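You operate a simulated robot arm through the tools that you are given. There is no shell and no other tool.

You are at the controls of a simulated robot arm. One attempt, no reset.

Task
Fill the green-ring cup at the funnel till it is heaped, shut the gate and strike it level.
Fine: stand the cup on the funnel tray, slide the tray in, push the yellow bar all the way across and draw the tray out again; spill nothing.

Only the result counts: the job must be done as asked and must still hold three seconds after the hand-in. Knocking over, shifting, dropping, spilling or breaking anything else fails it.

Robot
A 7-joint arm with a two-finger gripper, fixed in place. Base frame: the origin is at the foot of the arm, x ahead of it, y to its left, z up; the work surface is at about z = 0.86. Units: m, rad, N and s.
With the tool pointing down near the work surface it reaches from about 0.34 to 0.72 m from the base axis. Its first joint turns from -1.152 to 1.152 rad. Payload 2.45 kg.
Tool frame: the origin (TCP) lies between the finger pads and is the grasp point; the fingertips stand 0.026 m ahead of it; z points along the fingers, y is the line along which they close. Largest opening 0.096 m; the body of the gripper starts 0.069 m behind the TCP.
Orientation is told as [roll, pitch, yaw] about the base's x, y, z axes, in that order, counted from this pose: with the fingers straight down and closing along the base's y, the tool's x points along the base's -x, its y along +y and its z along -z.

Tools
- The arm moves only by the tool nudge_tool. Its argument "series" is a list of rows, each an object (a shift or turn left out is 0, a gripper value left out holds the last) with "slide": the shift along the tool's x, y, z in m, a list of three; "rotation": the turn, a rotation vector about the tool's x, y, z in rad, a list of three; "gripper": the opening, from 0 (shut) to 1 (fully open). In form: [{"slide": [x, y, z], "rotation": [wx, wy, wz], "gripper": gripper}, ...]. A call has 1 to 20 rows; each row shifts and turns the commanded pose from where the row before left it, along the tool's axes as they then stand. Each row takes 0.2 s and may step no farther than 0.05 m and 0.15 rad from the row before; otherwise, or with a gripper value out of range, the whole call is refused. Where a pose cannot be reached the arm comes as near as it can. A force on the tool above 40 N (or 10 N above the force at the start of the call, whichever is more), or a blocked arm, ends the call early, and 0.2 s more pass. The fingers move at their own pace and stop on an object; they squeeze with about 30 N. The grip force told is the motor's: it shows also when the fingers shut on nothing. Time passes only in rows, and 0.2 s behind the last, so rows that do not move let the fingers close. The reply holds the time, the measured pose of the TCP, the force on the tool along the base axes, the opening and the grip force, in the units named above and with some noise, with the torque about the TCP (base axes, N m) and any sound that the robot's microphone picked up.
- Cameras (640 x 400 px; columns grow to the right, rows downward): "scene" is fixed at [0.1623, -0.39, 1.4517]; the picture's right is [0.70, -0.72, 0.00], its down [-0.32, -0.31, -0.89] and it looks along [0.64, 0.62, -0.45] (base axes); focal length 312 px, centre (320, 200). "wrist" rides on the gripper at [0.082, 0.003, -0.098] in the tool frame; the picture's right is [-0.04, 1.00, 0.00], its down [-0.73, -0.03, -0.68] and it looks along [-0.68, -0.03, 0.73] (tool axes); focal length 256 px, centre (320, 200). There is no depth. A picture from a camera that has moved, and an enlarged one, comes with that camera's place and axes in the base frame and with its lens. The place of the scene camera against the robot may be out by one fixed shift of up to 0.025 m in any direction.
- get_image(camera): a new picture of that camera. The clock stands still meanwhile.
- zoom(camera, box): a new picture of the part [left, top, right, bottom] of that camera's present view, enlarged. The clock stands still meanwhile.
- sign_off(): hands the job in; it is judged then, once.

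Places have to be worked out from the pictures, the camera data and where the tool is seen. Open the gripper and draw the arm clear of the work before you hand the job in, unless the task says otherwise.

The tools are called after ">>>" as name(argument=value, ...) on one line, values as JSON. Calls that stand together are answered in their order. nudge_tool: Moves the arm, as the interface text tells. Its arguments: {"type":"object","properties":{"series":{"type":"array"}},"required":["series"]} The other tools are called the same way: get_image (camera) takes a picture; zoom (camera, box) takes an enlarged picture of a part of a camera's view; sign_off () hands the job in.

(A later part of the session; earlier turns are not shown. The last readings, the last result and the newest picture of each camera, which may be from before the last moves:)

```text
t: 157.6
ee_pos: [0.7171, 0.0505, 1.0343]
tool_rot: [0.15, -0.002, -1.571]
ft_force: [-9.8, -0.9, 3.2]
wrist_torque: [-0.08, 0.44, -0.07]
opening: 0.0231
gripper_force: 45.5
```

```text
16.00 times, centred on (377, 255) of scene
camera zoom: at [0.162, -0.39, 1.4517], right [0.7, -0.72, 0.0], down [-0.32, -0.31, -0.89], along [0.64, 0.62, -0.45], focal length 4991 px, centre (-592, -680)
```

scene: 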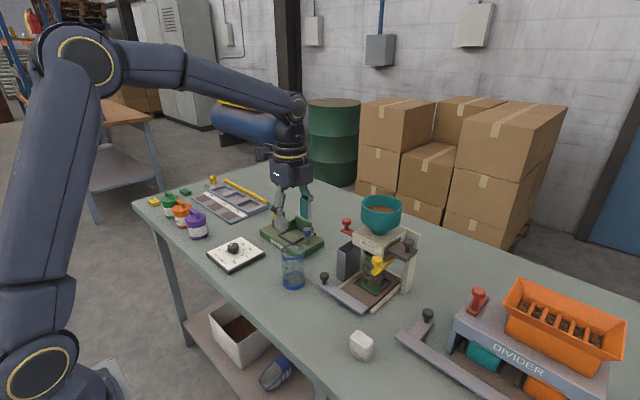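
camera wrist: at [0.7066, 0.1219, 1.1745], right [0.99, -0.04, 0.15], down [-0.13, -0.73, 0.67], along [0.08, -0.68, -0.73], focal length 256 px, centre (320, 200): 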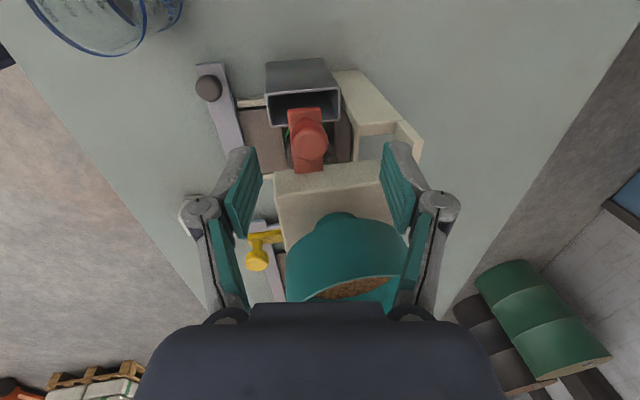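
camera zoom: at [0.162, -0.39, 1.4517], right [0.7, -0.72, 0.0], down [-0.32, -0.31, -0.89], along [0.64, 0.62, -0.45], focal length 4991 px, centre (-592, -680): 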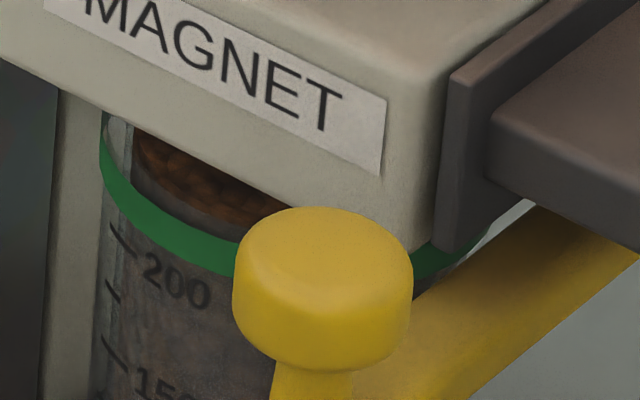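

There's no flow at about +12–13 mm. Another 1.2 mm.

>>> nudge_tool(series=[{"slide": [0.0012, 0, 0]}])

>>> zoom(camera="scene", box=[366, 200, 394, 218])

>>> zoom(camera="scene", box=[368, 245, 386, 265])

```text
t: 158.0
ee_pos: [0.7176, 0.052, 1.0347]
tool_rot: [0.154, 0.0, -1.568]
ft_force: [0.9, -0.7, 2.2]
wrist_torque: [0.07, 0.38, 0.01]
opening: 0.0231
gripper_force: 44.9
```

```text
16.00 times, centred on (380, 209) of scene
camera zoom: at [0.1623, -0.39, 1.4517], right [0.7, -0.72, 0.0], down [-0.32, -0.31, -0.89], along [0.64, 0.62, -0.45], focal length 4991 px, centre (-640, 56)
```

zoom: 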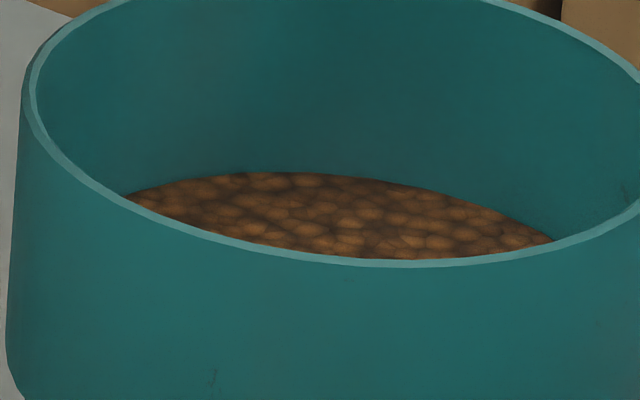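

```text
16.00 times, centred on (377, 255) of scene
camera zoom: at [0.1623, -0.39, 1.4517], right [0.7, -0.72, 0.0], down [-0.32, -0.31, -0.89], along [0.64, 0.62, -0.45], focal length 4991 px, centre (-592, -680)
```

zoom: 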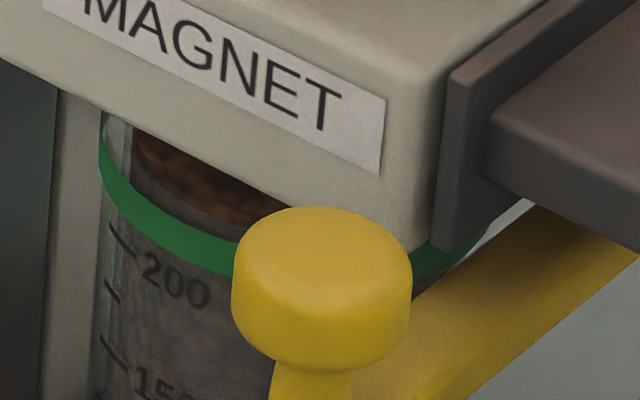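

>>> nudge_tool(series=[{"slide": [0.001, 0, 0]}])

>>> zoom(camera="scene", box=[366, 200, 394, 218])

>>> zoom(camera="scene", box=[368, 245, 386, 265])

```text
t: 158.4
ee_pos: [0.7163, 0.0529, 1.0352]
tool_rot: [0.154, 0.0, -1.569]
ft_force: [4.4, -0.4, 3.6]
wrist_torque: [0.06, 0.36, 0.0]
opening: 0.0231
gripper_force: 44.6
```

```text
16.00 times, centred on (380, 209) of scene
camera zoom: at [0.1624, -0.39, 1.4517], right [0.7, -0.72, 0.0], down [-0.32, -0.31, -0.89], along [0.64, 0.62, -0.45], focal length 4991 px, centre (-640, 56)
```

zoom: 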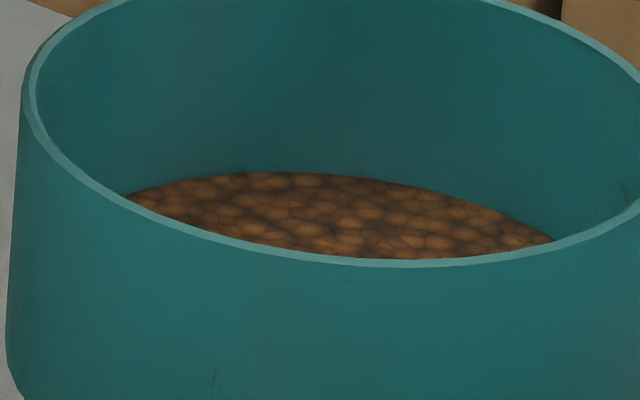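

```text
16.00 times, centred on (377, 255) of scene
camera zoom: at [0.1624, -0.39, 1.4517], right [0.7, -0.72, 0.0], down [-0.32, -0.31, -0.89], along [0.64, 0.62, -0.45], focal length 4991 px, centre (-592, -680)
```

zoom: 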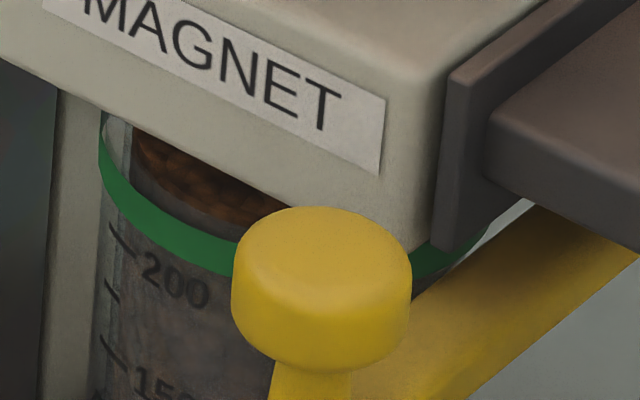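

>>> nudge_tool(series=[{"slide": [0.001, 0, 0]}])

>>> zoom(camera="scene", box=[366, 200, 394, 218])

>>> zoom(camera="scene", box=[368, 245, 386, 265])

```text
t: 158.8
ee_pos: [0.7171, 0.0543, 1.0361]
tool_rot: [0.151, 0.0, -1.569]
ft_force: [2.9, -0.4, 8.6]
wrist_torque: [-0.07, 0.41, 0.0]
opening: 0.0233
gripper_force: 45.4
```

```text
16.00 times, centred on (380, 209) of scene
camera zoom: at [0.1622, -0.39, 1.4517], right [0.7, -0.72, 0.0], down [-0.32, -0.31, -0.89], along [0.64, 0.62, -0.45], focal length 4991 px, centre (-640, 56)
```

zoom: 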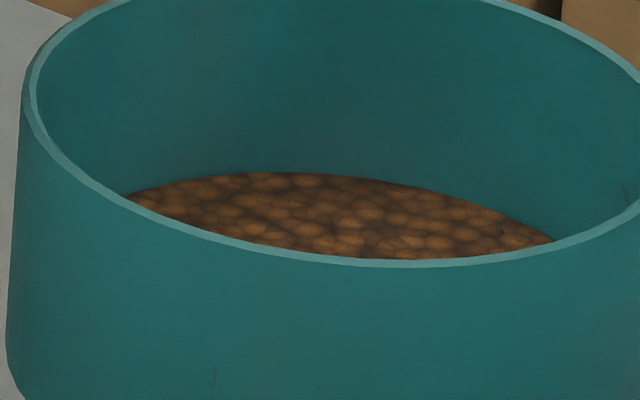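

```text
16.00 times, centred on (377, 255) of scene
camera zoom: at [0.1622, -0.39, 1.4517], right [0.7, -0.72, 0.0], down [-0.32, -0.31, -0.89], along [0.64, 0.62, -0.45], focal length 4991 px, centre (-592, -680)
```

zoom: 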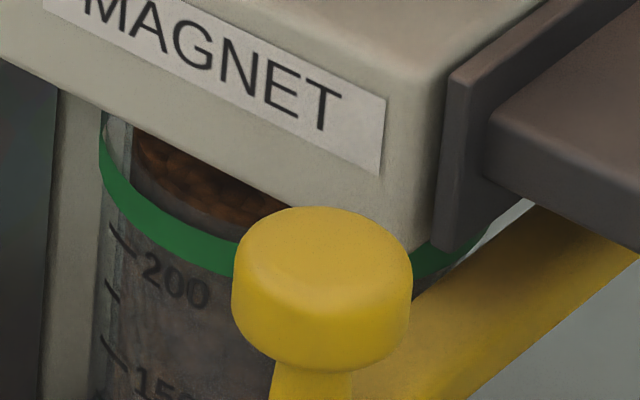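

>>> nudge_tool(series=[{"slide": [0.001, 0, 0]}])

>>> zoom(camera="scene", box=[366, 200, 394, 218])

>>> zoom(camera="scene", box=[368, 245, 386, 265])

```text
t: 159.2
ee_pos: [0.7165, 0.0553, 1.0364]
tool_rot: [0.153, 0.001, -1.571]
ft_force: [8.4, 0.6, 7.6]
wrist_torque: [-0.1, 0.35, 0.02]
opening: 0.023
gripper_force: 44.5
```

```text
16.00 times, centred on (380, 209) of scene
camera zoom: at [0.1624, -0.39, 1.4517], right [0.7, -0.72, 0.0], down [-0.32, -0.31, -0.89], along [0.64, 0.62, -0.45], focal length 4991 px, centre (-640, 56)
```

zoom: 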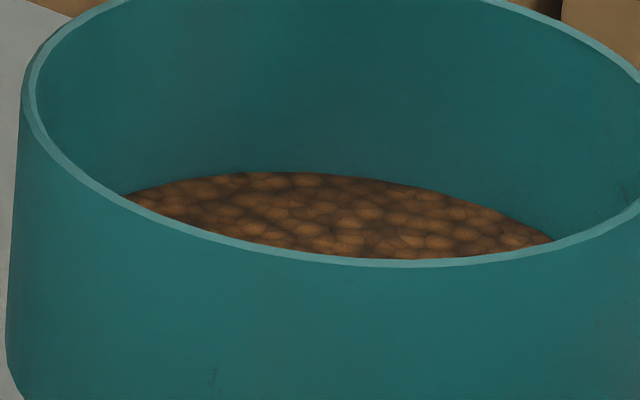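

```text
16.00 times, centred on (377, 255) of scene
camera zoom: at [0.1624, -0.39, 1.4517], right [0.7, -0.72, 0.0], down [-0.32, -0.31, -0.89], along [0.64, 0.62, -0.45], focal length 4991 px, centre (-592, -680)
```

zoom: 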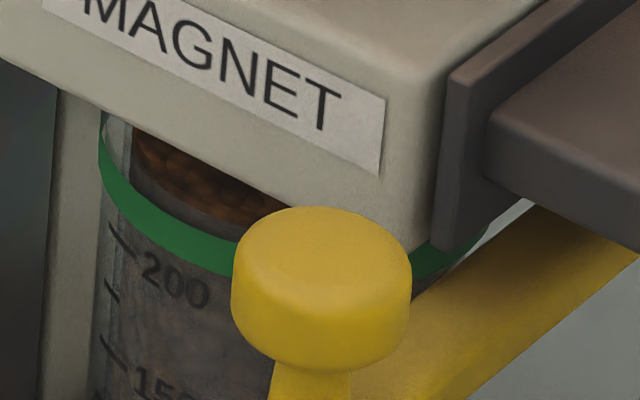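

>>> nudge_tool(series=[{"slide": [0.001, 0, 0]}])

>>> zoom(camera="scene", box=[366, 200, 394, 218])

>>> zoom(camera="scene", box=[368, 245, 386, 265])

```text
t: 159.6
ee_pos: [0.7174, 0.0583, 1.0361]
tool_rot: [0.155, 0.001, -1.57]
ft_force: [14.6, -0.7, 6.8]
wrist_torque: [-0.04, 0.24, -0.01]
opening: 0.0229
gripper_force: 44.9
```

```text
16.00 times, centred on (380, 209) of scene
camera zoom: at [0.1626, -0.39, 1.4516], right [0.7, -0.72, 0.0], down [-0.32, -0.31, -0.89], along [0.64, 0.62, -0.45], focal length 4991 px, centre (-640, 56)
```

zoom: 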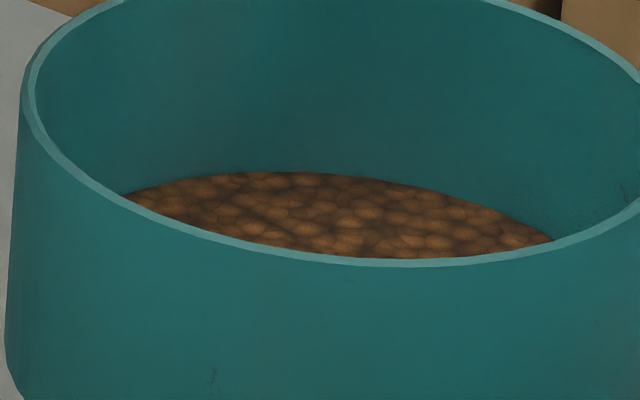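

```text
16.00 times, centred on (377, 255) of scene
camera zoom: at [0.1626, -0.39, 1.4516], right [0.7, -0.72, 0.0], down [-0.32, -0.31, -0.89], along [0.64, 0.62, -0.45], focal length 4991 px, centre (-592, -680)
```

zoom: 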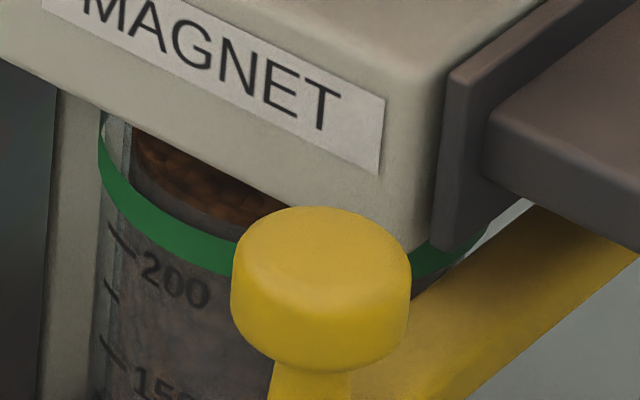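

>>> nudge_tool(series=[{"slide": [0.0008, 0.0005, 0]}])

>>> zoom(camera="scene", box=[366, 200, 394, 218])

>>> zoom(camera="scene", box=[368, 245, 386, 265])

```text
t: 160.0
ee_pos: [0.7175, 0.0572, 1.0353]
tool_rot: [0.151, 0.0, -1.568]
ft_force: [12.7, 0.2, 7.1]
wrist_torque: [-0.15, 0.27, -0.01]
opening: 0.0232
gripper_force: 45.2
```

```text
16.00 times, centred on (380, 209) of scene
camera zoom: at [0.1626, -0.39, 1.4516], right [0.7, -0.72, 0.0], down [-0.32, -0.31, -0.89], along [0.64, 0.62, -0.45], focal length 4991 px, centre (-640, 56)
```

zoom: 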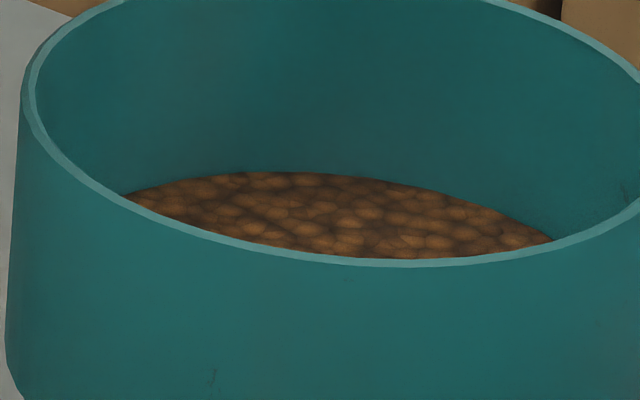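

```text
16.00 times, centred on (377, 255) of scene
camera zoom: at [0.1626, -0.39, 1.4516], right [0.7, -0.72, 0.0], down [-0.32, -0.31, -0.89], along [0.64, 0.62, -0.45], focal length 4991 px, centre (-592, -680)
```

zoom: 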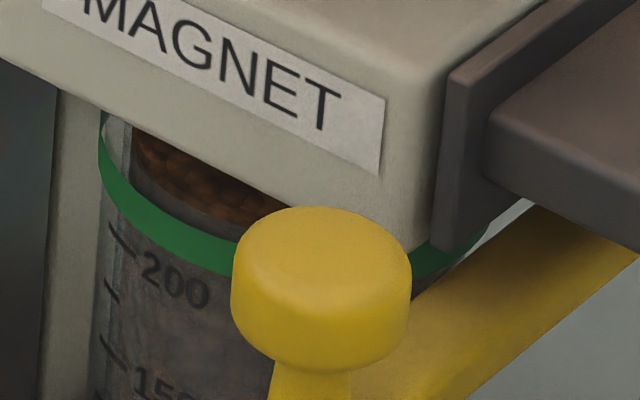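

>>> nudge_tool(series=[{"slide": [0.0008, 0.0005, 0]}])

>>> zoom(camera="scene", box=[366, 200, 394, 218])

>>> zoom(camera="scene", box=[368, 245, 386, 265])

```text
t: 160.4
ee_pos: [0.7176, 0.0589, 1.035]
tool_rot: [0.15, 0.0, -1.57]
ft_force: [12.8, -0.3, 5.7]
wrist_torque: [-0.01, 0.29, -0.04]
opening: 0.023
gripper_force: 45.6
```

```text
16.00 times, centred on (380, 209) of scene
camera zoom: at [0.1626, -0.39, 1.4516], right [0.7, -0.72, 0.0], down [-0.32, -0.31, -0.89], along [0.64, 0.62, -0.45], focal length 4991 px, centre (-640, 56)
```

zoom: 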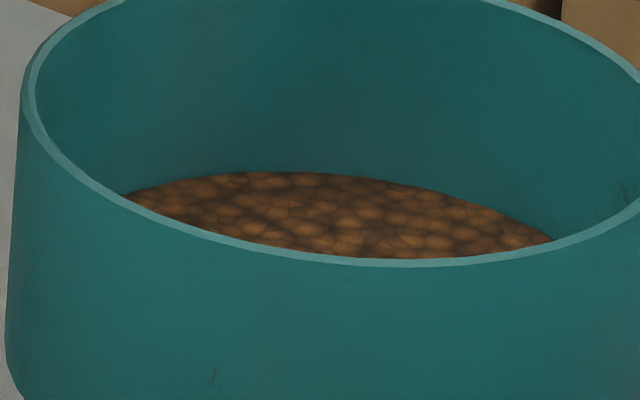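

```text
16.00 times, centred on (377, 255) of scene
camera zoom: at [0.1626, -0.39, 1.4516], right [0.7, -0.72, 0.0], down [-0.32, -0.31, -0.89], along [0.64, 0.62, -0.45], focal length 4991 px, centre (-592, -680)
```

zoom: 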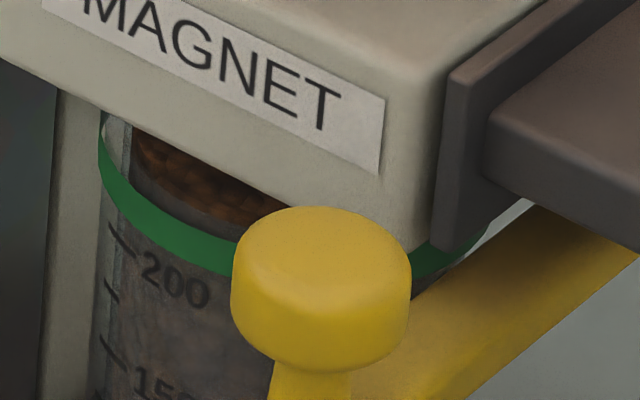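

There's still no flow at the opening that flowed freely before. I'll keep stepping by 1 mm to find out whether the outlet is backed up (cup heaped to the outlet) or just needs more opening.

>>> nudge_tool(series=[{"slide": [0.001, 0.0005, 0]}])

>>> zoom(camera="scene", box=[366, 200, 394, 218])

>>> zoom(camera="scene", box=[340, 230, 410, 310])

```text
t: 160.8
ee_pos: [0.7177, 0.0598, 1.0358]
tool_rot: [0.144, 0.001, -1.57]
ft_force: [0.9, -0.2, 5.4]
wrist_torque: [-0.15, 0.38, -0.04]
opening: 0.0233
gripper_force: 45.0
```

```text
16.00 times, centred on (380, 209) of scene
camera zoom: at [0.1622, -0.39, 1.4517], right [0.7, -0.72, 0.0], down [-0.32, -0.31, -0.89], along [0.64, 0.62, -0.45], focal length 4991 px, centre (-640, 56)
```

zoom: 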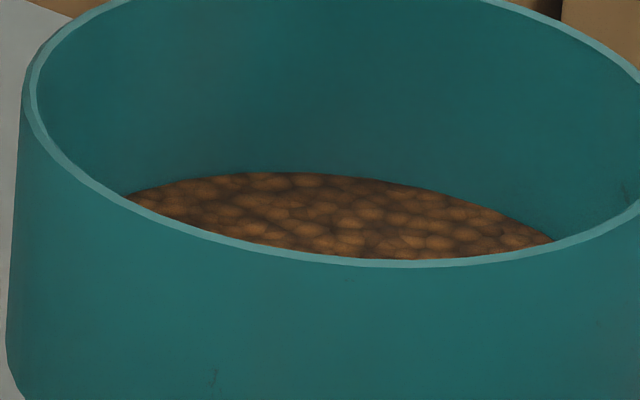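

```text
5.00 times, centred on (375, 270) of scene
camera zoom: at [0.1622, -0.39, 1.4517], right [0.7, -0.72, 0.0], down [-0.32, -0.31, -0.89], along [0.64, 0.62, -0.45], focal length 1560 px, centre (45, -150)
```

zoom: 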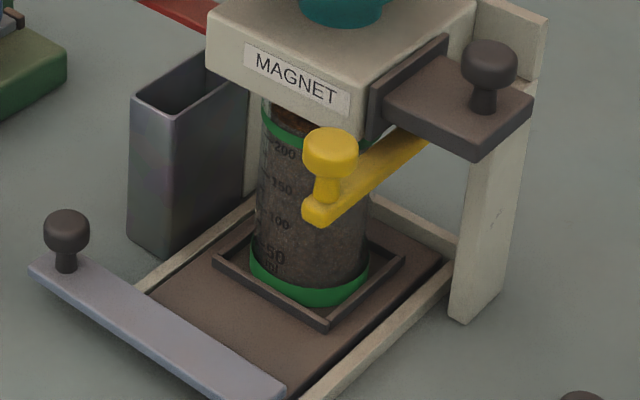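

The gate has stood well past the earlier flowing position for over a second with no flow, so the outlet is backed up and the cup has taken all it will. I'll shut the gate fully now.

>>> nudge_tool(series=[{"slide": [-0.005, 0, 0]}, {"slide": [-0.006, 0, 0]}, {"slide": [-0.006, -0.0005, 0]}, {"slide": [-0.004, 0, 0]}, {"slide": [-0.0012, 0, 0]}, {}])

>>> zoom(camera="scene", box=[330, 195, 410, 295])

```text
t: 162.2
ee_pos: [0.7158, 0.0383, 1.0354]
tool_rot: [0.148, 0.002, -1.569]
ft_force: [-6.2, 3.3, 7.3]
wrist_torque: [-0.22, 0.43, -0.05]
opening: 0.023
gripper_force: 45.1
```

```text
4.00 times, centred on (370, 245) of scene
camera zoom: at [0.162, -0.3899, 1.4518], right [0.7, -0.72, 0.0], down [-0.32, -0.31, -0.89], along [0.64, 0.62, -0.45], focal length 1248 px, centre (120, 20)
```

zoom: 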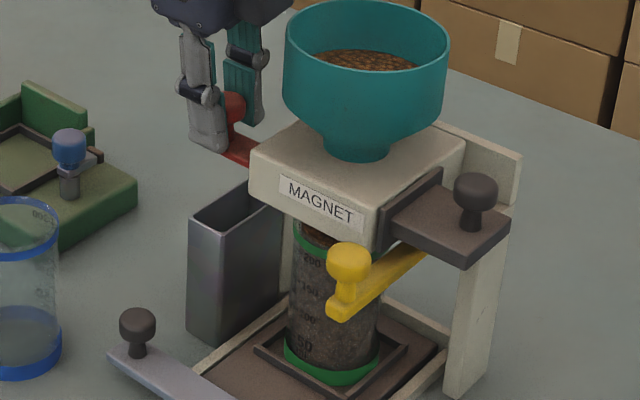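

The gate is shut against its stop. I'll release, back away, rotate back to yaw 0 and go to view the yellow knob.

>>> nudge_tool(series=[{"slide": [0.0003, 0, -0.0003], "gripper": 0.6}, {}, {}, {"slide": [0, 0, -0.02]}, {"slide": [0, 0, -0.03]}, {"slide": [0, 0, -0.03]}, {"slide": [0, -0.03, -0.02]}, {"slide": [0, -0.04, 0], "rotation": [0.15, 0, 0]}, {"slide": [0, -0.045, 0]}, {"slide": [0, -0.045, 0]}, {}])

>>> nudge_tool(series=[{"rotation": [0, 0, -0.1427], "gripper": 0.0}, {"rotation": [0, 0, -0.1427]}, {"rotation": [0, 0, -0.1427]}, {"rotation": [0, 0, -0.1427]}, {"rotation": [0, 0, -0.1427]}, {"rotation": [0, 0, -0.1427]}, {"rotation": [0, 0, -0.1427]}, {"rotation": [0, 0, -0.1427]}, {"rotation": [0, 0, -0.1427]}, {"rotation": [0, 0, -0.1427]}, {"rotation": [0, 0, -0.1427]}, {"slide": [0, -0.045, 0]}, {"slide": [0, -0.045, 0]}, {"slide": [0, -0.045, 0]}, {"slide": [0, -0.045, 0]}, {}])

>>> get_image(camera="wrist")

>>> zoom(camera="scene", box=[340, 190, 410, 300])

```text
t: 164.6
ee_pos: [0.5465, 0.038, 1.1233]
tool_rot: [0.0, 0.002, -1.568]
ft_force: [0.7, -0.1, 0.4]
wrist_torque: [-0.01, 0.0, 0.02]
opening: 0.0576
gripper_force: 0.0
```

```text
t: 168.0
ee_pos: [0.5444, -0.1456, 1.1251]
tool_rot: [0.0, 0.001, 0.002]
ft_force: [0.5, -0.3, -0.2]
wrist_torque: [-0.01, 0.0, 0.01]
opening: 0.0001
gripper_force: 28.1
```

```text
taken
camera wrist: at [0.4621, -0.1421, 1.2225], right [0.04, 1.0, 0.0], down [0.73, -0.03, 0.68], along [0.68, -0.03, -0.73], focal length 256 px, centre (320, 200)
```

wrist: 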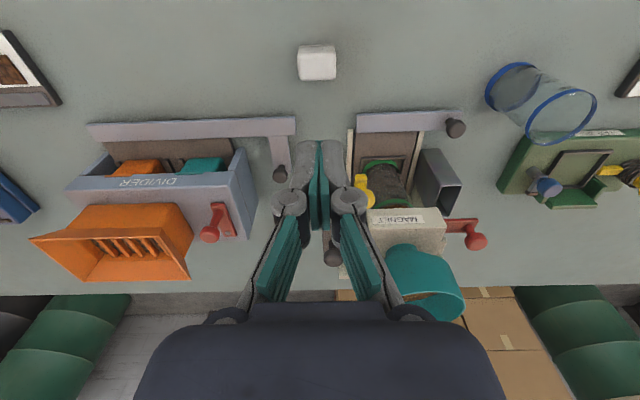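

```text
3.64 times, centred on (375, 245) of scene
camera zoom: at [0.1623, -0.39, 1.4517], right [0.7, -0.72, 0.0], down [-0.32, -0.31, -0.89], along [0.64, 0.62, -0.45], focal length 1134 px, centre (120, 36)
```

zoom: 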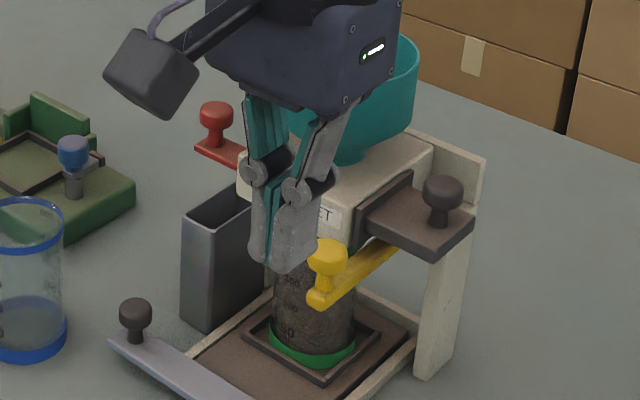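

The yellow knob is at about (0.648, -0.100, 1.018). I'll grip it with the fingers closing along y, first aligning above with a moderate opening.

>>> nudge_tool(series=[{"slide": [-0.03, 0.015, 0], "gripper": 0.6}, {"slide": [-0.035, 0.015, 0]}, {"slide": [-0.0386, 0.0156, 0]}, {}, {"slide": [0, 0, 0.03]}, {"slide": [0, 0, 0.02]}, {}, {}])

>>> get_image(camera="wrist")

>>> zoom(camera="scene", box=[330, 180, 430, 300])

```text
t: 169.8
ee_pos: [0.6446, -0.0948, 1.0719]
tool_rot: [0.001, 0.001, 0.0]
ft_force: [0.3, -0.2, 0.1]
wrist_torque: [-0.01, -0.02, -0.01]
opening: 0.0578
gripper_force: 0.0
```

```text
taken
camera wrist: at [0.5636, -0.0915, 1.1697], right [0.04, 1.0, 0.0], down [0.73, -0.03, 0.68], along [0.68, -0.03, -0.73], focal length 256 px, centre (320, 200)
```

wrist: 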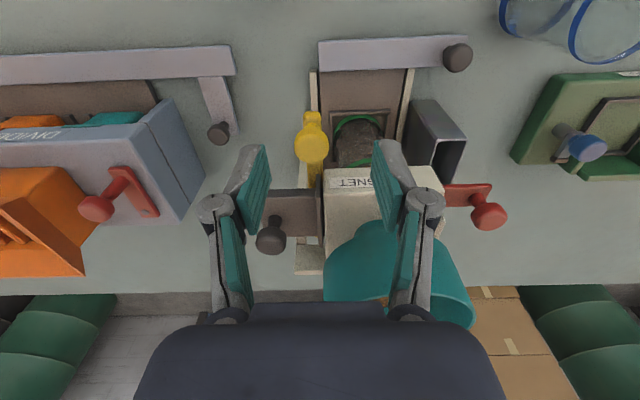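

```text
3.33 times, centred on (380, 240) of scene
camera zoom: at [0.1623, -0.39, 1.4517], right [0.7, -0.72, 0.0], down [-0.32, -0.31, -0.89], along [0.64, 0.62, -0.45], focal length 1040 px, centre (120, 67)
```

zoom: 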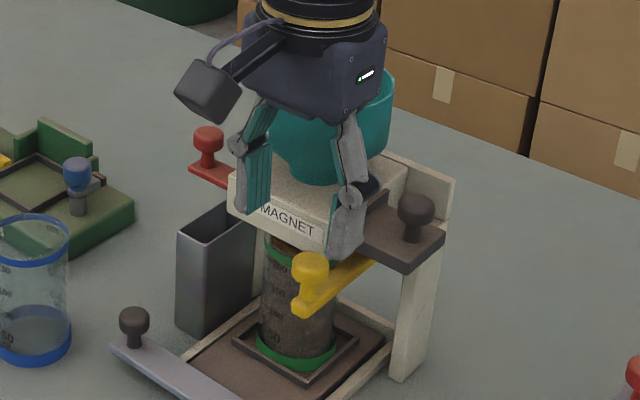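

The knob refines to (0.654, -0.102). I'll align and lower around it.

>>> nudge_tool(series=[{"slide": [-0.0092, -0.007, 0]}, {}, {"slide": [0, 0, 0.02]}, {"slide": [0, 0, 0.015]}, {"slide": [0, 0, 0.009]}, {}, {}])

>>> get_image(camera="wrist")

>>> zoom(camera="scene", box=[330, 200, 430, 300])

```text
t: 171.4
ee_pos: [0.6538, -0.1038, 1.0286]
tool_rot: [-0.001, 0.0, 0.001]
ft_force: [0.4, -0.6, 0.2]
wrist_torque: [-0.01, -0.05, 0.0]
opening: 0.0576
gripper_force: 0.0
```

```text
taken
camera wrist: at [0.5734, -0.1002, 1.127], right [0.04, 1.0, 0.0], down [0.73, -0.03, 0.68], along [0.68, -0.03, -0.73], focal length 256 px, centre (320, 200)
```

wrist: 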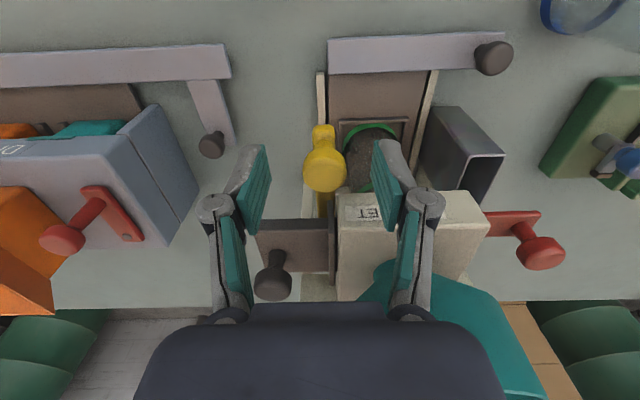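

```text
4.00 times, centred on (380, 250) of scene
camera zoom: at [0.1623, -0.39, 1.4517], right [0.7, -0.72, 0.0], down [-0.32, -0.31, -0.89], along [0.64, 0.62, -0.45], focal length 1248 px, centre (80, 0)
```

zoom: 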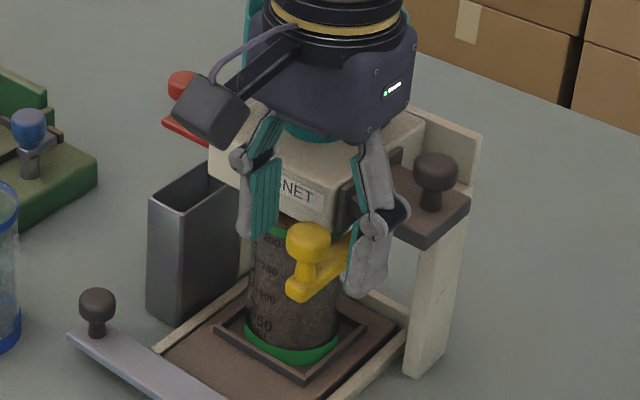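

The knob is between the pads, so I'll close on it.

>>> nudge_tool(series=[{"slide": [0, 0.0018, 0]}, {"gripper": 0.1}, {}, {}, {}, {}])

>>> zoom(camera="wrist", box=[220, 90, 420, 290])

```text
t: 172.8
ee_pos: [0.6548, -0.102, 1.03]
tool_rot: [0.0, -0.002, 0.002]
ft_force: [-0.6, 3.8, 0.2]
wrist_torque: [0.04, 0.03, 0.04]
opening: 0.0227
gripper_force: 45.3
```

```text
2.00 times, centred on (320, 190) of wrist
camera zoom: at [0.5741, -0.0981, 1.1268], right [0.04, 1.0, 0.0], down [0.73, -0.03, 0.68], along [0.68, -0.03, -0.73], focal length 512 px, centre (320, 220)
```

zoom: 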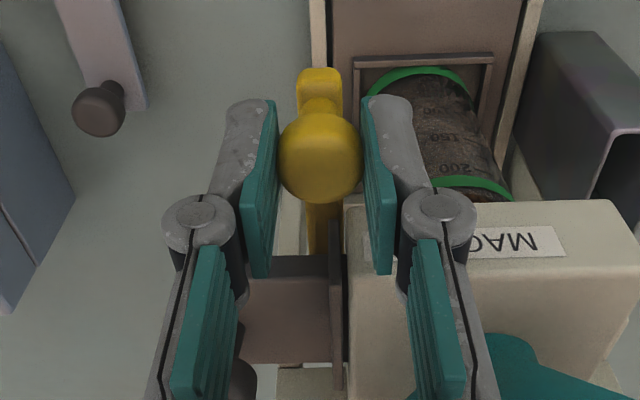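

The bar knob is gripped. I'll push the bar across in +y slowly.

>>> nudge_tool(series=[{"slide": [0, 0.002, 0]}, {"slide": [0, 0.004, 0]}, {"slide": [0, 0.004, 0]}, {"slide": [0, 0.004, 0]}, {"slide": [0, 0.004, 0]}, {"slide": [0, 0.002, 0]}, {}])

>>> zoom(camera="scene", box=[330, 200, 430, 300])

```text
t: 174.4
ee_pos: [0.6556, -0.0824, 1.0281]
tool_rot: [-0.001, 0.001, -0.001]
ft_force: [-17.8, 0.3, 23.2]
wrist_torque: [-0.02, 0.57, -0.04]
opening: 0.0226
gripper_force: 45.1
```

```text
4.00 times, centred on (380, 250) of scene
camera zoom: at [0.1613, -0.3899, 1.4518], right [0.7, -0.72, 0.0], down [-0.32, -0.31, -0.89], along [0.64, 0.62, -0.45], focal length 1248 px, centre (80, 0)
```

zoom: 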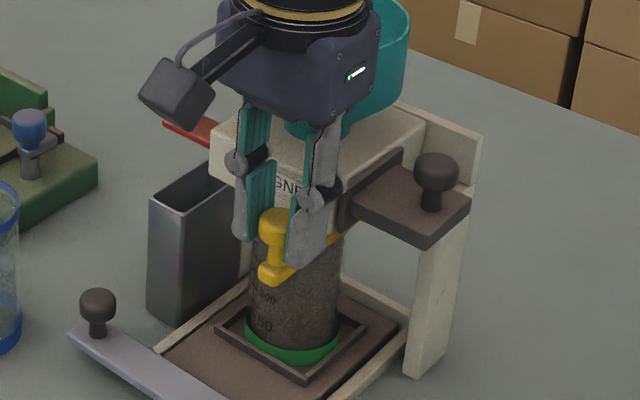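

It slides smoothly. I'll relieve the off-axis loads and continue.

>>> nudge_tool(series=[{"slide": [0.0008, 0.002, -0.001]}, {"slide": [0, 0.003, 0]}, {"slide": [0, 0.004, 0]}, {"slide": [0, 0.004, 0]}, {"slide": [0, 0.004, 0]}, {"slide": [0, 0.002, 0]}, {}])

>>> zoom(camera="scene", box=[330, 200, 430, 300])

```text
t: 176.0
ee_pos: [0.6547, -0.0631, 1.0282]
tool_rot: [0.002, 0.002, 0.003]
ft_force: [1.2, -0.2, -8.9]
wrist_torque: [-0.05, -0.12, -0.01]
opening: 0.0226
gripper_force: 45.1
```

```text
4.00 times, centred on (380, 250) of scene
camera zoom: at [0.1626, -0.39, 1.4516], right [0.7, -0.72, 0.0], down [-0.32, -0.31, -0.89], along [0.64, 0.62, -0.45], focal length 1248 px, centre (80, 0)
```

zoom: 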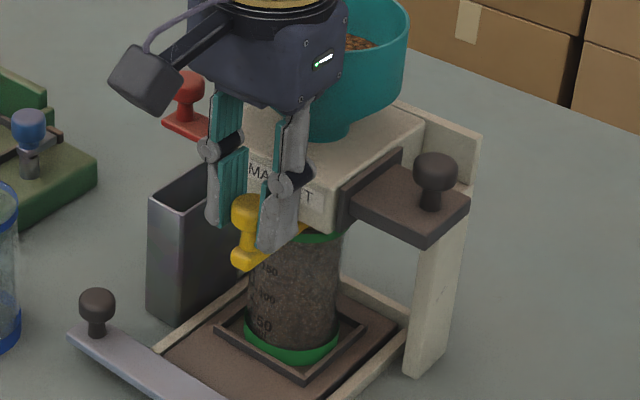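

>>> nudge_tool(series=[{"slide": [0, 0.003, 0.0003]}, {"slide": [0, 0.004, 0]}, {"slide": [0, 0.004, 0]}, {"slide": [0, 0.004, 0]}, {"slide": [0, 0.004, 0]}, {"slide": [0, 0.002, 0]}, {}])

>>> zoom(camera="scene", box=[330, 200, 430, 300])

```text
t: 177.6
ee_pos: [0.6547, -0.0438, 1.0293]
tool_rot: [0.002, 0.002, 0.002]
ft_force: [0.1, -1.1, -15.0]
wrist_torque: [-0.07, 0.09, -0.05]
opening: 0.0227
gripper_force: 45.3
```

```text
4.00 times, centred on (380, 250) of scene
camera zoom: at [0.1627, -0.39, 1.4516], right [0.7, -0.72, 0.0], down [-0.32, -0.31, -0.89], along [0.64, 0.62, -0.45], focal length 1248 px, centre (80, 0)
```

zoom: 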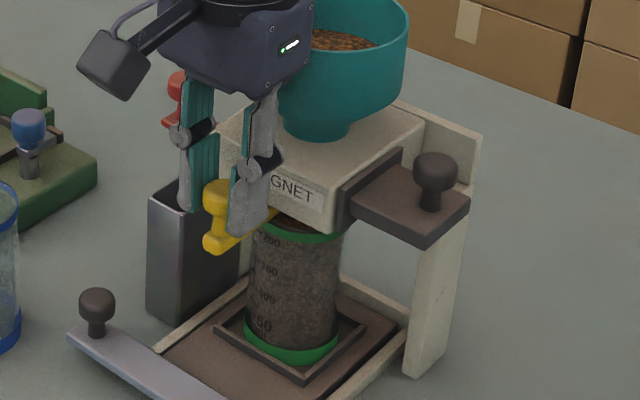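

>>> nudge_tool(series=[{"slide": [0, 0.003, 0.0006]}, {"slide": [0, 0.004, 0]}, {"slide": [0, 0.004, 0]}, {"slide": [0, 0.004, 0]}, {"slide": [0, 0.004, 0]}, {"slide": [0, 0.002, 0]}, {}])

>>> zoom(camera="scene", box=[330, 200, 430, 300])

```text
t: 179.2
ee_pos: [0.6557, -0.0216, 1.0296]
tool_rot: [-0.001, -0.002, 0.001]
ft_force: [-8.6, -0.8, -10.8]
wrist_torque: [-0.07, 0.34, 0.05]
opening: 0.0226
gripper_force: 45.4
```

```text
4.00 times, centred on (380, 250) of scene
camera zoom: at [0.1623, -0.39, 1.4517], right [0.7, -0.72, 0.0], down [-0.32, -0.31, -0.89], along [0.64, 0.62, -0.45], focal length 1248 px, centre (80, 0)
```

zoom: 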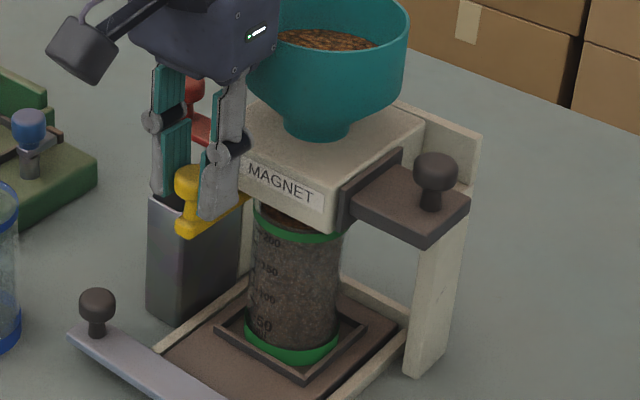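

The bar is past most of the cup. I'll keep going to the stop.

>>> nudge_tool(series=[{"slide": [0.0004, 0.003, 0.0003]}, {"slide": [0, 0.004, 0]}, {"slide": [0, 0.004, 0]}, {"slide": [0, 0.003, 0]}, {"slide": [0, 0.002, 0]}, {}])

>>> zoom(camera="scene", box=[330, 200, 430, 300])

```text
t: 180.6
ee_pos: [0.6549, -0.0072, 1.0294]
tool_rot: [-0.001, -0.003, 0.002]
ft_force: [2.1, -0.2, -9.6]
wrist_torque: [-0.03, 0.09, -0.03]
opening: 0.0228
gripper_force: 44.7
```

```text
4.00 times, centred on (380, 250) of scene
camera zoom: at [0.1626, -0.39, 1.4516], right [0.7, -0.72, 0.0], down [-0.32, -0.31, -0.89], along [0.64, 0.62, -0.45], focal length 1248 px, centre (80, 0)
```

zoom: 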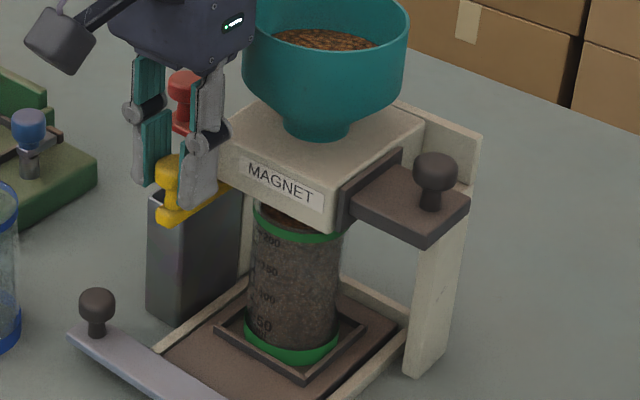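

>>> nudge_tool(series=[{"slide": [0, 0.003, 0.0003]}, {"slide": [0, 0.003, 0]}, {"slide": [0, 0.003, 0]}, {"slide": [0, 0.002, 0]}, {}])

>>> zoom(camera="scene", box=[330, 200, 430, 300])

```text
t: 181.8
ee_pos: [0.6557, 0.0031, 1.0305]
tool_rot: [-0.004, -0.003, -0.003]
ft_force: [5.2, -12.6, 2.1]
wrist_torque: [-0.31, 0.03, 0.0]
opening: 0.0226
gripper_force: 45.0
```

```text
4.00 times, centred on (380, 250) of scene
camera zoom: at [0.1624, -0.3903, 1.4515], right [0.7, -0.72, 0.0], down [-0.32, -0.31, -0.89], along [0.64, 0.62, -0.45], focal length 1248 px, centre (80, 0)
```

zoom: 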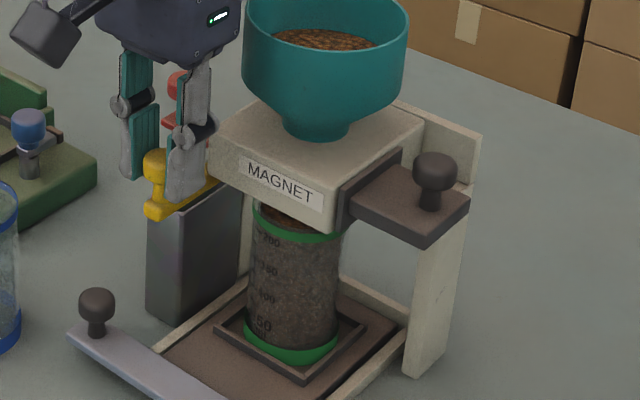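

Fy rose to -13 N, so this is probably the end stop. I'll press slightly more to confirm.

>>> nudge_tool(series=[{"slide": [0, 0.0008, 0]}, {}])

>>> zoom(camera="wrist", box=[180, 60, 460, 300])

>>> zoom(camera="scene", box=[366, 240, 390, 270])

```text
t: 182.4
ee_pos: [0.6553, 0.0028, 1.0288]
tool_rot: [-0.004, -0.001, -0.002]
ft_force: [4.1, -20.1, 6.5]
wrist_torque: [-0.27, -0.47, -0.14]
opening: 0.0228
gripper_force: 45.1
```

```text
1.67 times, centred on (320, 180) of wrist
camera zoom: at [0.5742, 0.0075, 1.1265], right [0.04, 1.0, 0.0], down [0.73, -0.03, 0.68], along [0.68, -0.03, -0.73], focal length 427 px, centre (320, 233)
```

zoom: 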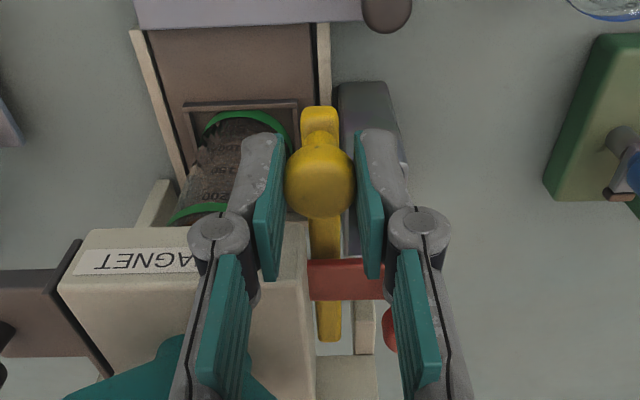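

```text
13.33 times, centred on (378, 255) of scene
camera zoom: at [0.1623, -0.3906, 1.4515], right [0.7, -0.72, 0.0], down [-0.32, -0.31, -0.89], along [0.64, 0.62, -0.45], focal length 4159 px, centre (-453, -533)
```

zoom: 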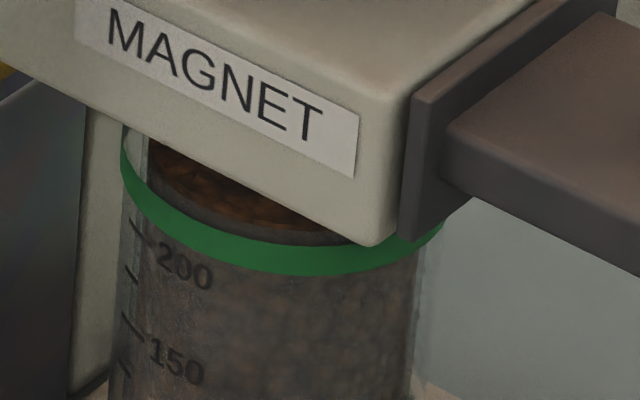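

The bar is at its end stop over the bin. I'll relieve, release, lift off and look at the bin and the cup.

>>> nudge_tool(series=[{"slide": [0, -0.0009, 0]}, {"gripper": 0.5}, {}, {}, {"slide": [0, 0, -0.02]}, {"slide": [0, 0, -0.03]}, {"slide": [0, 0, -0.03]}, {"slide": [0.04, 0, 0], "gripper": 1.0}, {"slide": [0.04, 0, 0]}, {"slide": [0.02, 0.01, 0]}, {}])

>>> get_image(camera="wrist")

>>> zoom(camera="wrist", box=[230, 100, 410, 290])

>>> zoom(camera="scene", box=[330, 200, 430, 310])

```text
t: 184.8
ee_pos: [0.5535, 0.0156, 1.1101]
tool_rot: [0.0, 0.0, 0.001]
ft_force: [0.1, -0.9, -1.2]
wrist_torque: [0.0, 0.0, 0.03]
opening: 0.0956
gripper_force: 0.0
```

```text
taken
camera wrist: at [0.4725, 0.0192, 1.2068], right [0.04, 1.0, 0.0], down [0.73, -0.03, 0.68], along [0.68, -0.03, -0.73], focal length 256 px, centre (320, 200)
```

wrist: 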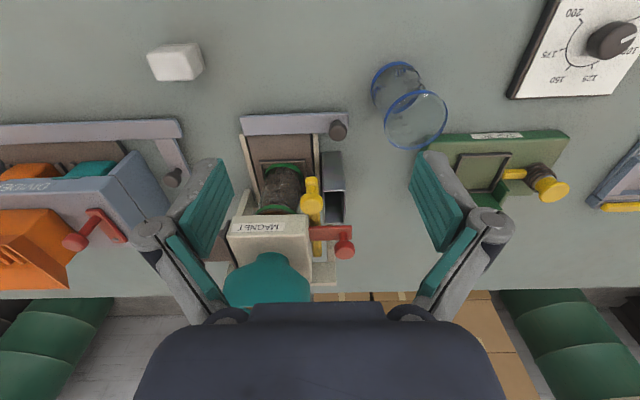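

```text
2.11 times, centred on (320, 195) of wrist
camera zoom: at [0.4725, 0.0192, 1.2068], right [0.04, 1.0, 0.0], down [0.73, -0.03, 0.68], along [0.68, -0.03, -0.73], focal length 539 px, centre (320, 210)
```

zoom: 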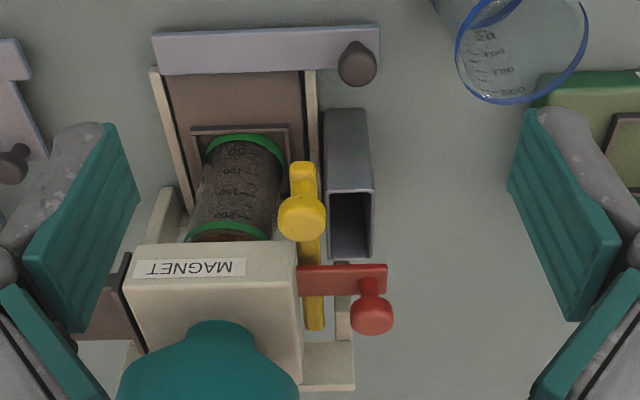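

```text
3.64 times, centred on (380, 255) of scene
camera zoom: at [0.1623, -0.39, 1.4517], right [0.7, -0.72, 0.0], down [-0.32, -0.31, -0.89], along [0.64, 0.62, -0.45], focal length 1134 px, centre (102, 0)
```

zoom: 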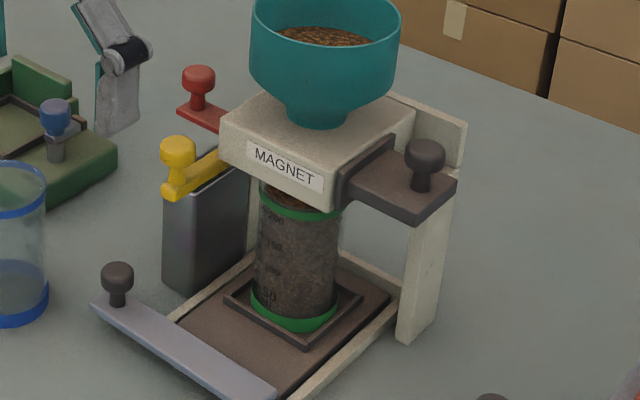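

The bar is fully across. I'll look at the cup in profile again, and then into the bin.

>>> nudge_tool(series=[{"slide": [0.005, -0.03, 0]}, {"slide": [0.006, -0.032, -0.013]}, {"rotation": [0, -0.15, 0]}, {"rotation": [0, -0.15, 0]}, {"rotation": [0, -0.15, 0]}, {"rotation": [0, -0.15, 0]}, {"slide": [0.0143, 0, 0.0387]}, {"slide": [0.0143, 0, 0.0387]}, {"slide": [0.0143, 0, 0.0387]}, {"slide": [0.0142, 0, 0.0206]}, {"slide": [0.0142, 0, 0.0206]}, {}, {}])

>>> get_image(camera="wrist")

>>> zoom(camera="wrist", box=[295, 225, 355, 265])

```text
t: 187.6
ee_pos: [0.5724, -0.0472, 0.9529]
tool_rot: [-0.002, -0.601, 0.0]
ft_force: [-0.5, 0.4, 0.3]
wrist_torque: [-0.01, 0.0, -0.02]
opening: 0.0962
gripper_force: 0.1
```

```text
taken
camera wrist: at [0.4505, -0.0436, 0.9863], right [0.03, 1.0, 0.02], down [0.22, -0.03, 0.97], along [0.97, -0.03, -0.22], focal length 256 px, centre (320, 200)
```

wrist: 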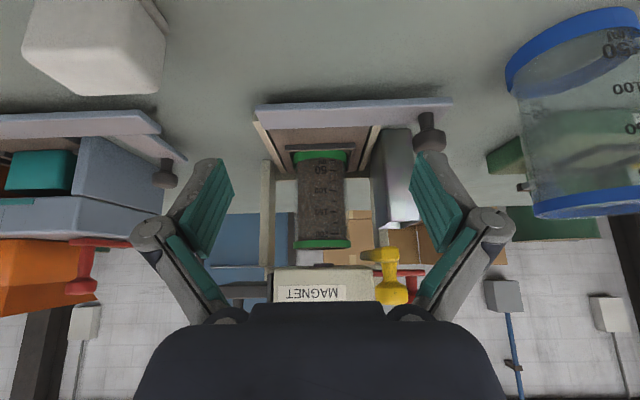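

```text
10.00 times, centred on (325, 245) of wrist
camera zoom: at [0.4505, -0.0436, 0.9863], right [0.03, 1.0, 0.02], down [0.22, -0.03, 0.97], along [0.97, -0.03, -0.22], focal length 2560 px, centre (270, -250)
```

zoom: 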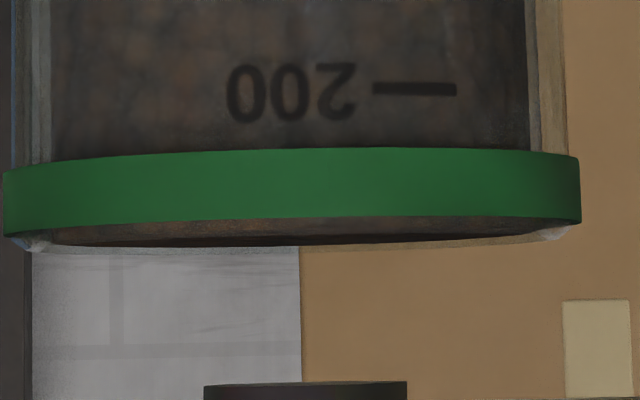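

The cup is flat and full to the rim. Now I'll look down into the bin for struck-off material.

>>> nudge_tool(series=[{"slide": [-0.0142, 0, -0.0206]}, {"slide": [-0.0142, 0, -0.0206]}, {"slide": [-0.0143, 0, -0.0387]}, {"slide": [-0.0143, 0, -0.0387]}, {"slide": [-0.0143, 0, -0.0387]}, {"rotation": [0, 0.15, 0]}, {"rotation": [0, 0.15, 0]}, {"rotation": [0, 0.15, 0]}, {"rotation": [0, 0.15, 0]}, {"slide": [0, 0.04, -0.02]}, {"slide": [-0.02, 0.04, -0.02]}, {"slide": [-0.03, 0.01, -0.02]}, {"slide": [-0.03, 0, 0]}, {}])

>>> get_image(camera="wrist")

>>> zoom(camera="wrist", box=[270, 80, 390, 200])

```text
t: 190.6
ee_pos: [0.6226, 0.0428, 1.1822]
tool_rot: [0.0, 0.001, 0.001]
ft_force: [0.2, 0.1, -0.1]
wrist_torque: [-0.01, -0.01, 0.01]
opening: 0.0959
gripper_force: 0.0
```

```text
taken
camera wrist: at [0.543, 0.0466, 1.2791], right [0.04, 1.0, 0.0], down [0.73, -0.03, 0.68], along [0.68, -0.03, -0.73], focal length 256 px, centre (320, 200)
```

wrist: 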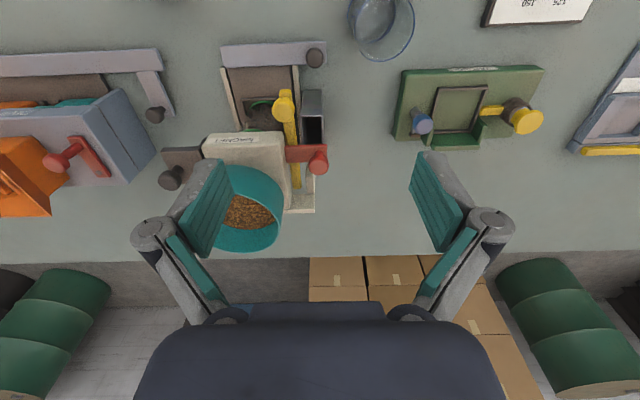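

```text
3.33 times, centred on (330, 140) of wrist
camera zoom: at [0.543, 0.0466, 1.2791], right [0.04, 1.0, 0.0], down [0.73, -0.03, 0.68], along [0.68, -0.03, -0.73], focal length 853 px, centre (287, 400)
```

zoom: 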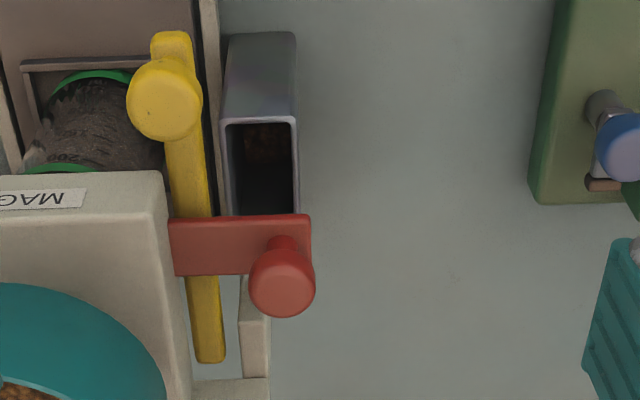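

>>> zoom(camera="wrist", box=[304, 108, 334, 138])

```text
13.33 times, centred on (319, 123) of wrist
camera zoom: at [0.543, 0.0466, 1.2791], right [0.04, 1.0, 0.0], down [0.73, -0.03, 0.68], along [0.68, -0.03, -0.73], focal length 3413 px, centre (333, 1227)
```

zoom: 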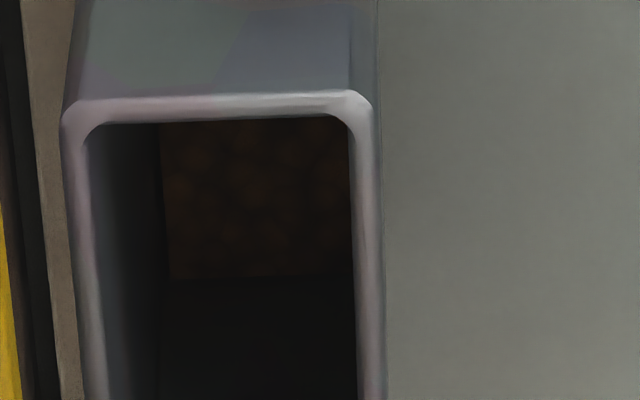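

There is brown material in the bin, so a heap was struck off. The remaining job is drawing the tray out. The yellow knob now stands near the tray knob, so I'll tilt the hand back by 0.3 rad and come down along the tool axis to the tray knob.

>>> nudge_tool(series=[{"slide": [0.03, 0, 0], "gripper": 0.55}, {"slide": [0.03, -0.0078, 0]}, {"rotation": [0, -0.15, 0]}, {"rotation": [0, -0.15, 0]}, {}, {}])

```text
t: 192.0
ee_pos: [0.5647, 0.0339, 1.1819]
tool_rot: [-0.002, -0.3, 0.001]
ft_force: [-0.1, 0.1, 0.7]
wrist_torque: [-0.02, -0.01, -0.01]
opening: 0.0529
gripper_force: 0.1
```

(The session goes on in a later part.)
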